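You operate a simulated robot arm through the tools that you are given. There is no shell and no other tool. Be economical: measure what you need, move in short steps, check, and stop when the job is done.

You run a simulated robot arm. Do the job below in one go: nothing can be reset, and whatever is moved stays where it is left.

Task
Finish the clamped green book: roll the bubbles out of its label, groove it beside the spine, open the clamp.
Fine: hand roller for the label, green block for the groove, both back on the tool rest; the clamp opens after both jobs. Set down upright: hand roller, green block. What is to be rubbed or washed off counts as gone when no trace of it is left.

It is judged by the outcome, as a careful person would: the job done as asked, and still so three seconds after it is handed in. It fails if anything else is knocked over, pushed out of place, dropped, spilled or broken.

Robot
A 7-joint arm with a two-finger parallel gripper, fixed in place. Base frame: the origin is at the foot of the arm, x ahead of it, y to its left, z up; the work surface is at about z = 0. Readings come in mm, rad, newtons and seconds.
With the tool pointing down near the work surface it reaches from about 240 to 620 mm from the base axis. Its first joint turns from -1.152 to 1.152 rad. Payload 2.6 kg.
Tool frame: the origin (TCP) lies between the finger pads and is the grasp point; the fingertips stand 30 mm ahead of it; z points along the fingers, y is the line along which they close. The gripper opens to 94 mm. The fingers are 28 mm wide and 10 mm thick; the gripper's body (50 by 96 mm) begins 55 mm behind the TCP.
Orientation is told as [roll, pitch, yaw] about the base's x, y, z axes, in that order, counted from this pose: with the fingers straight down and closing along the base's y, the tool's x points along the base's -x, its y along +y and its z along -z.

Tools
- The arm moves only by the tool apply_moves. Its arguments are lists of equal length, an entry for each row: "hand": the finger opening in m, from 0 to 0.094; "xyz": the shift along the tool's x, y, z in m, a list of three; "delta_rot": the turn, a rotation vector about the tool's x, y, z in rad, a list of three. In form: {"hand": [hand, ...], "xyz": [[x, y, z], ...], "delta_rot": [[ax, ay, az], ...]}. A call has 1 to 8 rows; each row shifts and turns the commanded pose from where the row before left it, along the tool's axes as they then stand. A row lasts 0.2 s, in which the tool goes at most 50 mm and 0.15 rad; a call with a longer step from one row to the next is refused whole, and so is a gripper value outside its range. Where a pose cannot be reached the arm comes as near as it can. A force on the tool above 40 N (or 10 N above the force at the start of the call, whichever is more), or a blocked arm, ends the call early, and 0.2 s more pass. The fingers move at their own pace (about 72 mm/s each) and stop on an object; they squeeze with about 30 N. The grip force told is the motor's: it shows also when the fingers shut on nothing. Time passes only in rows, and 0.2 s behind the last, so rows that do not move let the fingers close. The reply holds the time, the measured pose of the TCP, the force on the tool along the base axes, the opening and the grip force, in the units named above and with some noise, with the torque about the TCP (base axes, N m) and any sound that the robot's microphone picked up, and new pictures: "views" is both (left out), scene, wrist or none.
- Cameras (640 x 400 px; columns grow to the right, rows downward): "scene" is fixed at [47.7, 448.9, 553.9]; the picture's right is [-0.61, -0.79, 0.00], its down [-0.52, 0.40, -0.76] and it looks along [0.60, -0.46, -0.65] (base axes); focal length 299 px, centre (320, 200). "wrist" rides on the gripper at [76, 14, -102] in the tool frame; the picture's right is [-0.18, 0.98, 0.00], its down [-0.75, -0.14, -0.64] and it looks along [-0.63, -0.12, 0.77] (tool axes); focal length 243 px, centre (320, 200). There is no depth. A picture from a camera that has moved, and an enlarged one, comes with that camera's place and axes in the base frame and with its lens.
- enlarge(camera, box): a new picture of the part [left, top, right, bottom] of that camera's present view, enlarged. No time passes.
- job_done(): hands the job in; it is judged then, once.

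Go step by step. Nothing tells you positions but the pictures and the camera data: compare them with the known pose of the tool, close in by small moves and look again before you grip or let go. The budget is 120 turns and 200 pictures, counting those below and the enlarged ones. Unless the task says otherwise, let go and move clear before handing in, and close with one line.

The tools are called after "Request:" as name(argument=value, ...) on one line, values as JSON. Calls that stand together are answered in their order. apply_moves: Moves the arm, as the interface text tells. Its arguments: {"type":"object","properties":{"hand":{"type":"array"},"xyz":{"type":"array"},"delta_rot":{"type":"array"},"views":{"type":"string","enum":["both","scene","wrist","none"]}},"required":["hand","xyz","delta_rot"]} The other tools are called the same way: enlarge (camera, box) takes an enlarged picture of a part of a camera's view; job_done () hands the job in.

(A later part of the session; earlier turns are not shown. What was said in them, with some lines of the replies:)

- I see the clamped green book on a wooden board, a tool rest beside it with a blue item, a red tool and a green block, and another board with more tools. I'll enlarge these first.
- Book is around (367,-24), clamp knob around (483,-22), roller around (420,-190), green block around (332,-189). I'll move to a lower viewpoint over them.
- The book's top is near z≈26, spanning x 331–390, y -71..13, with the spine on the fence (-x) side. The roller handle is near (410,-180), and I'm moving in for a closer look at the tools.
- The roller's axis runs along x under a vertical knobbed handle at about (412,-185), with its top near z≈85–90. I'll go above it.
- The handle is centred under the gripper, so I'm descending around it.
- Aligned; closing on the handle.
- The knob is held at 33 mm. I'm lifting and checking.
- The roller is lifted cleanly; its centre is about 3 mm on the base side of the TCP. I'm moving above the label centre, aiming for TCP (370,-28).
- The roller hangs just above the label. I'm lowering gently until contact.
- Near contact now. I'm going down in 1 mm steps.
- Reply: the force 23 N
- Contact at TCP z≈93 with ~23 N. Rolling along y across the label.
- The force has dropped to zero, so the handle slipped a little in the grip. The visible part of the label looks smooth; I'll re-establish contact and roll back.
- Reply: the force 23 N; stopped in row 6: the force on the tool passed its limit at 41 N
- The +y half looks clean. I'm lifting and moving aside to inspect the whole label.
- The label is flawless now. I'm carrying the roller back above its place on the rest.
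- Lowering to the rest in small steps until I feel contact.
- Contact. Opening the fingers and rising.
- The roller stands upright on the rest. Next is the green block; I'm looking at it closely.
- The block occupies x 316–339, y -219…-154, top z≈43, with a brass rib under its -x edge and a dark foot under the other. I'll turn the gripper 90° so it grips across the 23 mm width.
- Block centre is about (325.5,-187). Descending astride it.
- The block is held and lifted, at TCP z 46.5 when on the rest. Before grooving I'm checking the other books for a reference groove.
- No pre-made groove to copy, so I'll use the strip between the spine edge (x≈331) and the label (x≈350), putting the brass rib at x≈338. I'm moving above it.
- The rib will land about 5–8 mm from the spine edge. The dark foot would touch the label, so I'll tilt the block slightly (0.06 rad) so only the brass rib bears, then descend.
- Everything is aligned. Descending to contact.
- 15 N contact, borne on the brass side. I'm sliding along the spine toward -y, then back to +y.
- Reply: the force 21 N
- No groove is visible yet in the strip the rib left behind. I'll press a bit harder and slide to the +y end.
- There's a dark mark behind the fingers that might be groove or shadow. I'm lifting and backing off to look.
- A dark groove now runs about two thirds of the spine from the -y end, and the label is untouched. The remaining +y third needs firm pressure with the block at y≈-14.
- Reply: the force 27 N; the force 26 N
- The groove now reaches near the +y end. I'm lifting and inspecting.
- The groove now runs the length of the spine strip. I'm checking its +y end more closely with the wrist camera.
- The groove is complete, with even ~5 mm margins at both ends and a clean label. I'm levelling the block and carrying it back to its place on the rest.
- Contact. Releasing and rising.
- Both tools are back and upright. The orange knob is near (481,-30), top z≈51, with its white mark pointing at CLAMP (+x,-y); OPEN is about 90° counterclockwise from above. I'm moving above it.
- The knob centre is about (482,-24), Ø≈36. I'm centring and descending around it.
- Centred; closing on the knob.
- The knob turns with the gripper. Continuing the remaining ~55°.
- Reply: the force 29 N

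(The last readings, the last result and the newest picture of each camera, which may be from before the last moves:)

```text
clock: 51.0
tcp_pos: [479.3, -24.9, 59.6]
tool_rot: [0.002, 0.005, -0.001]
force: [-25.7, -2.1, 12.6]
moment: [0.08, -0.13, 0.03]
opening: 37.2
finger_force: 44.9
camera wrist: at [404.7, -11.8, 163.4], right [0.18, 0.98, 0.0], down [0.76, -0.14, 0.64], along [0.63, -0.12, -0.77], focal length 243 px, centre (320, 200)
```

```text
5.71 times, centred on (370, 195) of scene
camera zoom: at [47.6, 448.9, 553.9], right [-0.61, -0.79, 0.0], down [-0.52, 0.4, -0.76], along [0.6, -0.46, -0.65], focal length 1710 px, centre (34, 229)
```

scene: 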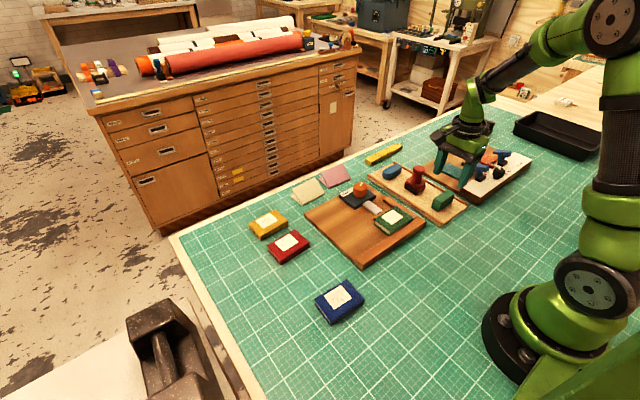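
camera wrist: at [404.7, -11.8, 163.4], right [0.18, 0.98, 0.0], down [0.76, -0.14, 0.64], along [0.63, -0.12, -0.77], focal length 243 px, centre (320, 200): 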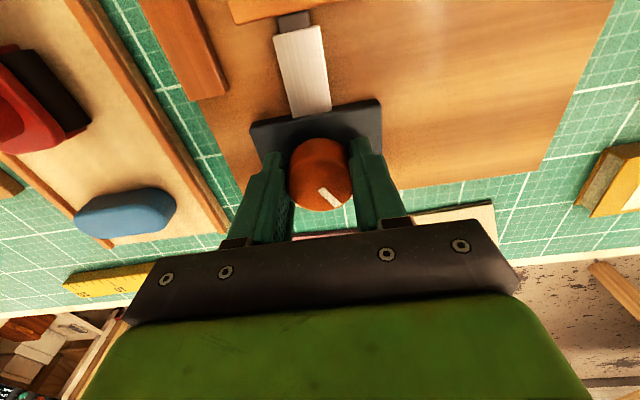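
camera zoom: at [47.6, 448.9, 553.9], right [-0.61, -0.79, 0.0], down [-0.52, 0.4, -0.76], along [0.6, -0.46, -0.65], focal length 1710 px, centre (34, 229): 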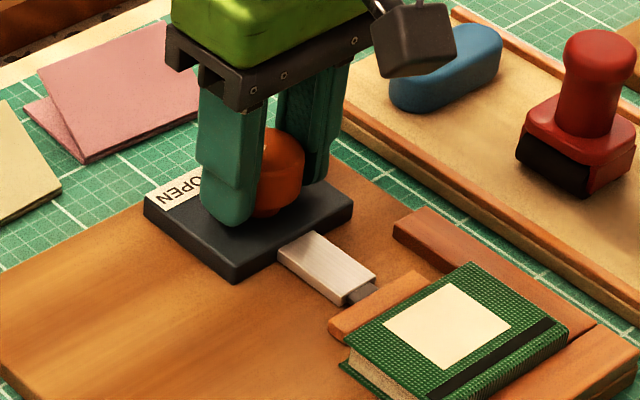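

The mark now points to OPEN (+x,+y) and the metal bar has drawn back. I'm releasing and rising to check.

Request:
apply_moves(hand=[0.045, 0.06, 0.06, 0.06, 0.06, 0.06], xyz=[[0, 0, 0], [0, 0, 0], [0, 0, 0], [0, 0, -0.03], [0.02, 0, -0.03], [0.04, 0, -0.03]], delta_rot=[[0, 0, 0], [0, 0, 0], [0, 0, 0], [0, 0, 0], [0, 0, 0], [0, 0, 0]], views="both")

Request:
enlarge(camera="scene", box=[330, 165, 440, 245])

Request:
enlarge(camera="wrist", box=[240, 0, 440, 160])

```text
clock: 52.4
tcp_pos: [419.9, -24.1, 148.9]
tool_rot: [0.001, -0.003, -0.001]
force: [-0.6, 0.3, -0.2]
moment: [0.0, -0.04, 0.0]
opening: 60.2
finger_force: 0.0
camera wrist: at [344.0, -10.1, 251.8], right [0.18, 0.98, 0.0], down [0.75, -0.14, 0.64], along [0.63, -0.12, -0.77], focal length 243 px, centre (320, 200)
```

scene: 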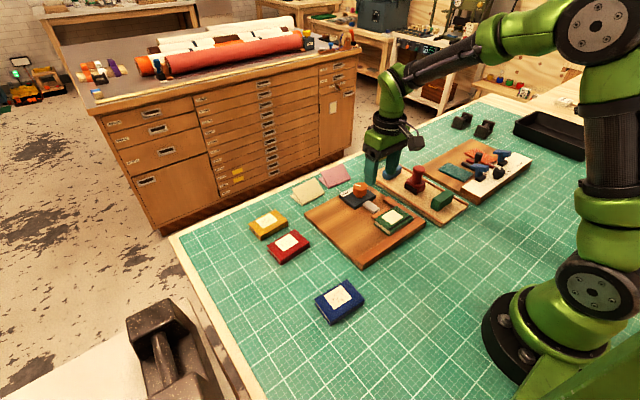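
wrist: 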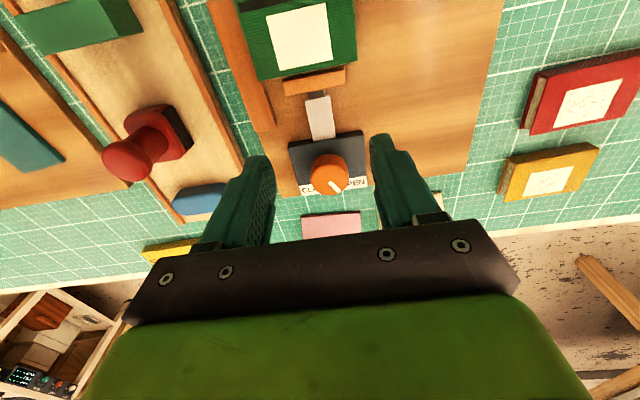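

```text
5.00 times, centred on (385, 205) of scene
camera zoom: at [47.7, 448.9, 553.9], right [-0.61, -0.79, 0.0], down [-0.52, 0.4, -0.76], along [0.6, -0.46, -0.65], focal length 1496 px, centre (-5, 175)
```

zoom: 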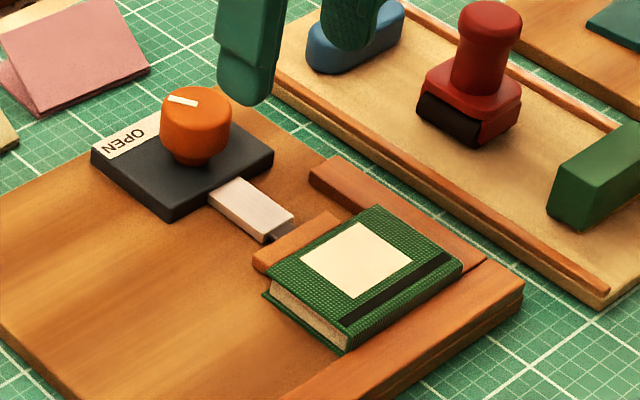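

```text
2.50 times, centred on (340, 80) of wrist
camera zoom: at [344.0, -10.1, 251.8], right [0.18, 0.98, 0.0], down [0.75, -0.14, 0.64], along [0.63, -0.12, -0.77], focal length 606 px, centre (270, 500)
```

zoom: 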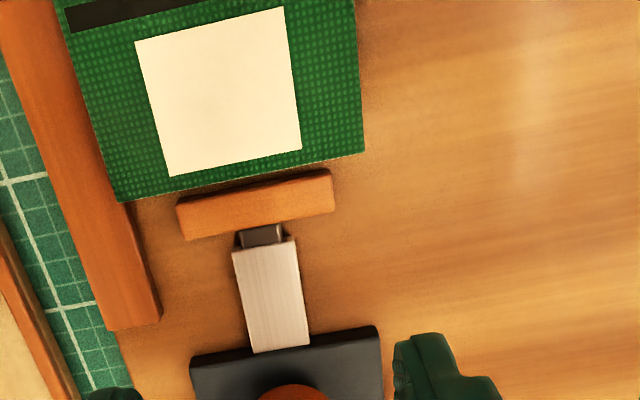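

Request:
enlarge(camera="wrist", box=[270, 110, 390, 210])

Request:
enlarge(camera="scene", box=[336, 175, 416, 235])

```text
4.00 times, centred on (330, 160) of wrist
camera zoom: at [344.0, -10.1, 251.8], right [0.18, 0.98, 0.0], down [0.75, -0.14, 0.64], along [0.63, -0.12, -0.77], focal length 970 px, centre (280, 360)
```

zoom: 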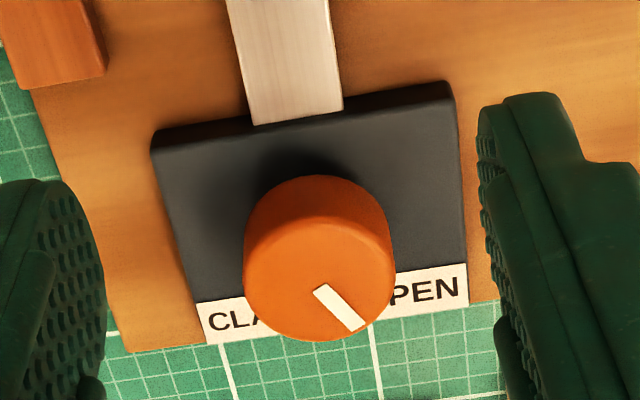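

```text
6.67 times, centred on (376, 205) of scene
camera zoom: at [47.7, 448.9, 553.9], right [-0.61, -0.79, 0.0], down [-0.52, 0.4, -0.76], along [0.6, -0.46, -0.65], focal length 1995 px, centre (-53, 167)
```

zoom: 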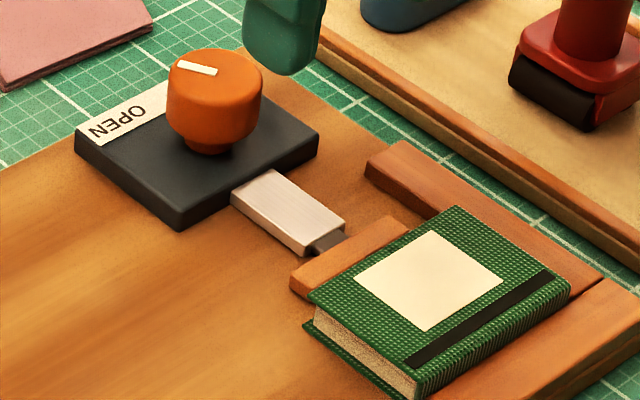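

The jaw has backed off a little, but the mark went from about -62° to only +28°, so the knob may turn further. I'll re-grip and turn gently on toward its stop.

Request:
apply_moves(hand=[0.06, 0.06, 0.06, 0.06], xyz=[[-0.035, 0, 0], [-0.0275, -0.001, 0.03], [0, 0, 0.03], [0, 0, 0.029]], delta_rot=[[0, 0, 0], [0, 0, 0], [0, 0, 0], [0, 0, 0]], views="wrist")

```text
clock: 53.4
tcp_pos: [483.6, -25.9, 61.6]
tool_rot: [0.001, -0.002, 0.0]
force: [0.8, 0.1, 0.7]
moment: [-0.01, 0.03, 0.01]
opening: 59.8
finger_force: 0.1
camera wrist: at [408.8, -12.2, 164.6], right [0.18, 0.98, 0.0], down [0.75, -0.14, 0.64], along [0.63, -0.12, -0.77], focal length 243 px, centre (320, 200)
```

wrist: 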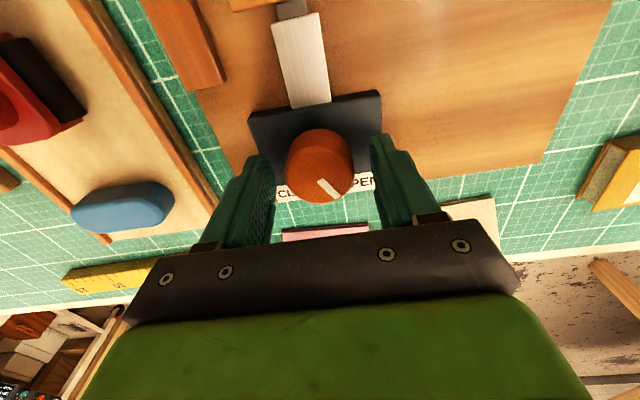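

Request:
apply_moves(hand=[0.04, 0.02, 0.0, 0.0], xyz=[[0.0025, 0, 0], [0, 0, 0], [0, 0, 0], [0, 0, 0]], delta_rot=[[0, 0, 0], [0, 0, 0], [0, 0, 0], [0, 0, 0]], views="none")

Request:
apply_moves(hand=[0.0, 0.0, 0.0], xyz=[[0, 0, 0], [0, 0, 0], [0, 0, 0]], delta_rot=[[0, 0, -0.1], [0, 0, -0.1], [0, 0, -0.1]], views="none")

Request:
enlarge(camera="scene", box=[336, 175, 416, 235])

Request:
enlarge(camera="wrist", box=[200, 0, 400, 220])

```text
clock: 54.4
tcp_pos: [481.1, -25.3, 60.9]
tool_rot: [0.004, -0.003, 0.001]
force: [9.8, 6.4, -7.3]
moment: [0.19, -0.47, 0.01]
opening: 37.3
finger_force: 44.5
```

```text
clock: 55.2
tcp_pos: [481.8, -26.1, 61.4]
tool_rot: [0.0, -0.006, 0.304]
force: [16.1, 10.7, -5.9]
moment: [0.18, 0.3, -0.02]
opening: 37.3
finger_force: 45.5
```

```text
6.67 times, centred on (376, 205) of scene
camera zoom: at [47.7, 448.9, 553.9], right [-0.61, -0.79, 0.0], down [-0.52, 0.4, -0.76], along [0.6, -0.46, -0.65], focal length 1995 px, centre (-53, 167)
```

zoom: 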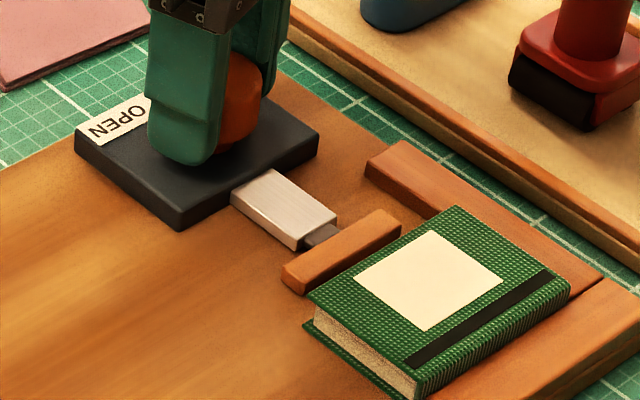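

```text
1.82 times, centred on (300, 110) of wrist
camera zoom: at [404.9, -35.2, 164.4], right [-0.12, 0.99, 0.0], down [0.76, 0.09, 0.65], along [0.64, 0.08, -0.76], focal length 441 px, centre (356, 364)
```

zoom: 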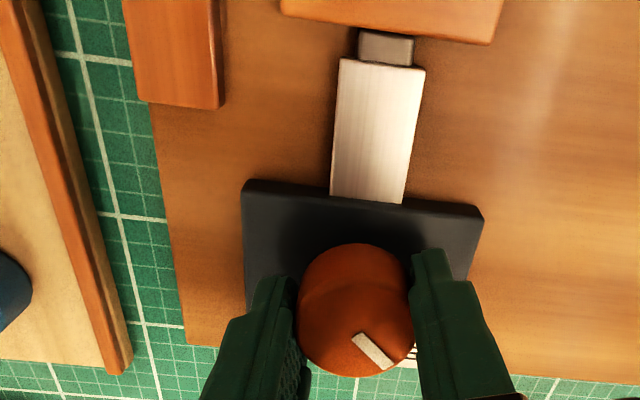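

Turning further widens the jaw gap, so the knob wasn't at its end yet. Continuing gently.

Request:
apply_moves(hand=[0.0, 0.0, 0.0, 0.0], xyz=[[0, 0, 0], [0, 0, 0], [0, 0, 0], [0, 0, 0]], delta_rot=[[0, 0, -0.1], [0, 0, -0.1], [0, 0, -0.08], [0, 0, 0]], views="none")

Request:
enlarge(camera="scene", box=[336, 175, 416, 235])

Request:
enlarge(camera="wrist", box=[200, 0, 400, 220])

```text
clock: 56.2
tcp_pos: [480.6, -25.9, 61.7]
tool_rot: [0.0, -0.003, 0.582]
force: [9.7, 10.2, 1.6]
moment: [0.66, -0.53, -0.44]
opening: 37.3
finger_force: 44.8
```

```text
6.67 times, centred on (376, 205) of scene
camera zoom: at [47.7, 448.9, 553.9], right [-0.61, -0.79, 0.0], down [-0.52, 0.4, -0.76], along [0.6, -0.46, -0.65], focal length 1995 px, centre (-53, 167)
```

zoom: 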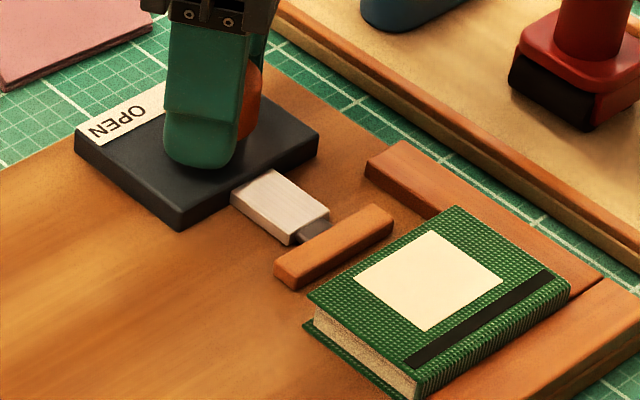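

```text
1.82 times, centred on (300, 110) of wrist
camera zoom: at [409.9, -56.1, 164.5], right [-0.39, 0.92, 0.0], down [0.71, 0.29, 0.64], along [0.59, 0.25, -0.76], focal length 441 px, centre (356, 364)
```

zoom: 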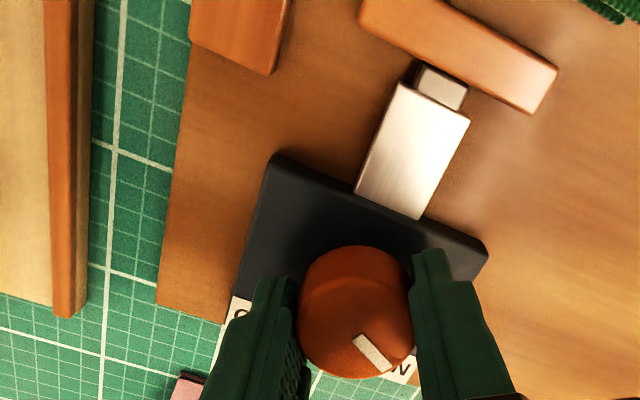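

Resisting torque (-0.44 N m) now shows the knob is at its OPEN stop, and the jaw is well clear of the book. Releasing and moving away.

Request:
apply_moves(hand=[0.045, 0.06, 0.06, 0.06, 0.06, 0.06, 0.06], xyz=[[0, 0, 0], [0, 0, 0], [0, 0, 0], [0, 0, -0.03], [0, 0, -0.04], [0, 0, -0.04], [0.02, 0, -0.04]], delta_rot=[[0, 0, 0], [0, 0, 0], [0, 0, 0], [0, 0, 0], [0, 0, 0], [0, 0, 0], [0, 0, 0.1]], views="both")

Request:
enlarge(camera="scene", box=[336, 165, 476, 245])

```text
clock: 57.8
tcp_pos: [461.6, -38.4, 210.2]
tool_rot: [0.0, -0.001, 0.48]
force: [0.0, -0.6, 0.5]
moment: [-0.01, 0.02, 0.0]
opening: 60.1
finger_force: 0.0
camera wrist: at [388.2, -61.5, 314.1], right [-0.29, 0.96, 0.0], down [0.73, 0.22, 0.64], along [0.62, 0.19, -0.77], focal length 243 px, centre (320, 200)
```

scene: 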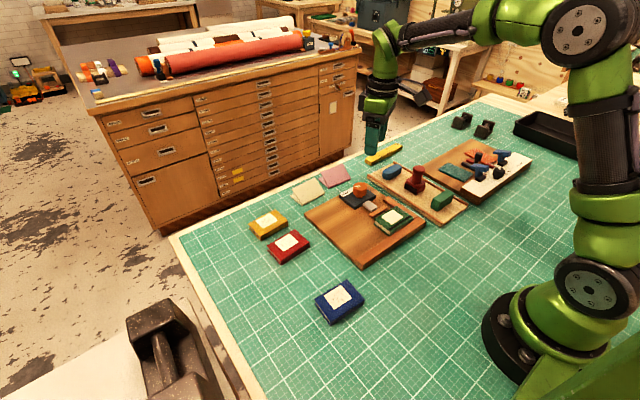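
wrist: 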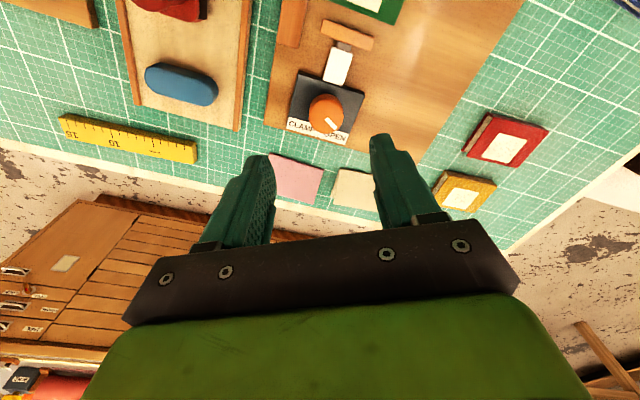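

```text
4.57 times, centred on (406, 205) of scene
camera zoom: at [47.7, 448.9, 553.9], right [-0.61, -0.79, 0.0], down [-0.52, 0.4, -0.76], along [0.6, -0.46, -0.65], focal length 1368 px, centre (-73, 177)
```

zoom: 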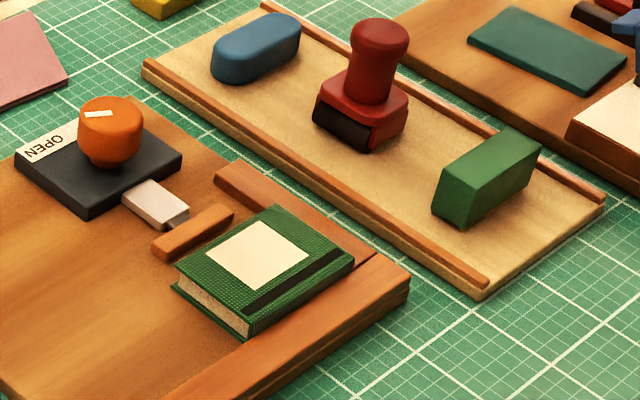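

The clamp is fully open, the label is smooth, the groove is complete, and both tools stand upright on the rest with the arm clear. I'm handing in.

Request:
job_done()

```text
The job is handed in.
```

The green book is finished: its label is rolled smooth, the groove runs beside the spine, the hand roller and green block are back upright on the tool rest, and the clamp is open.
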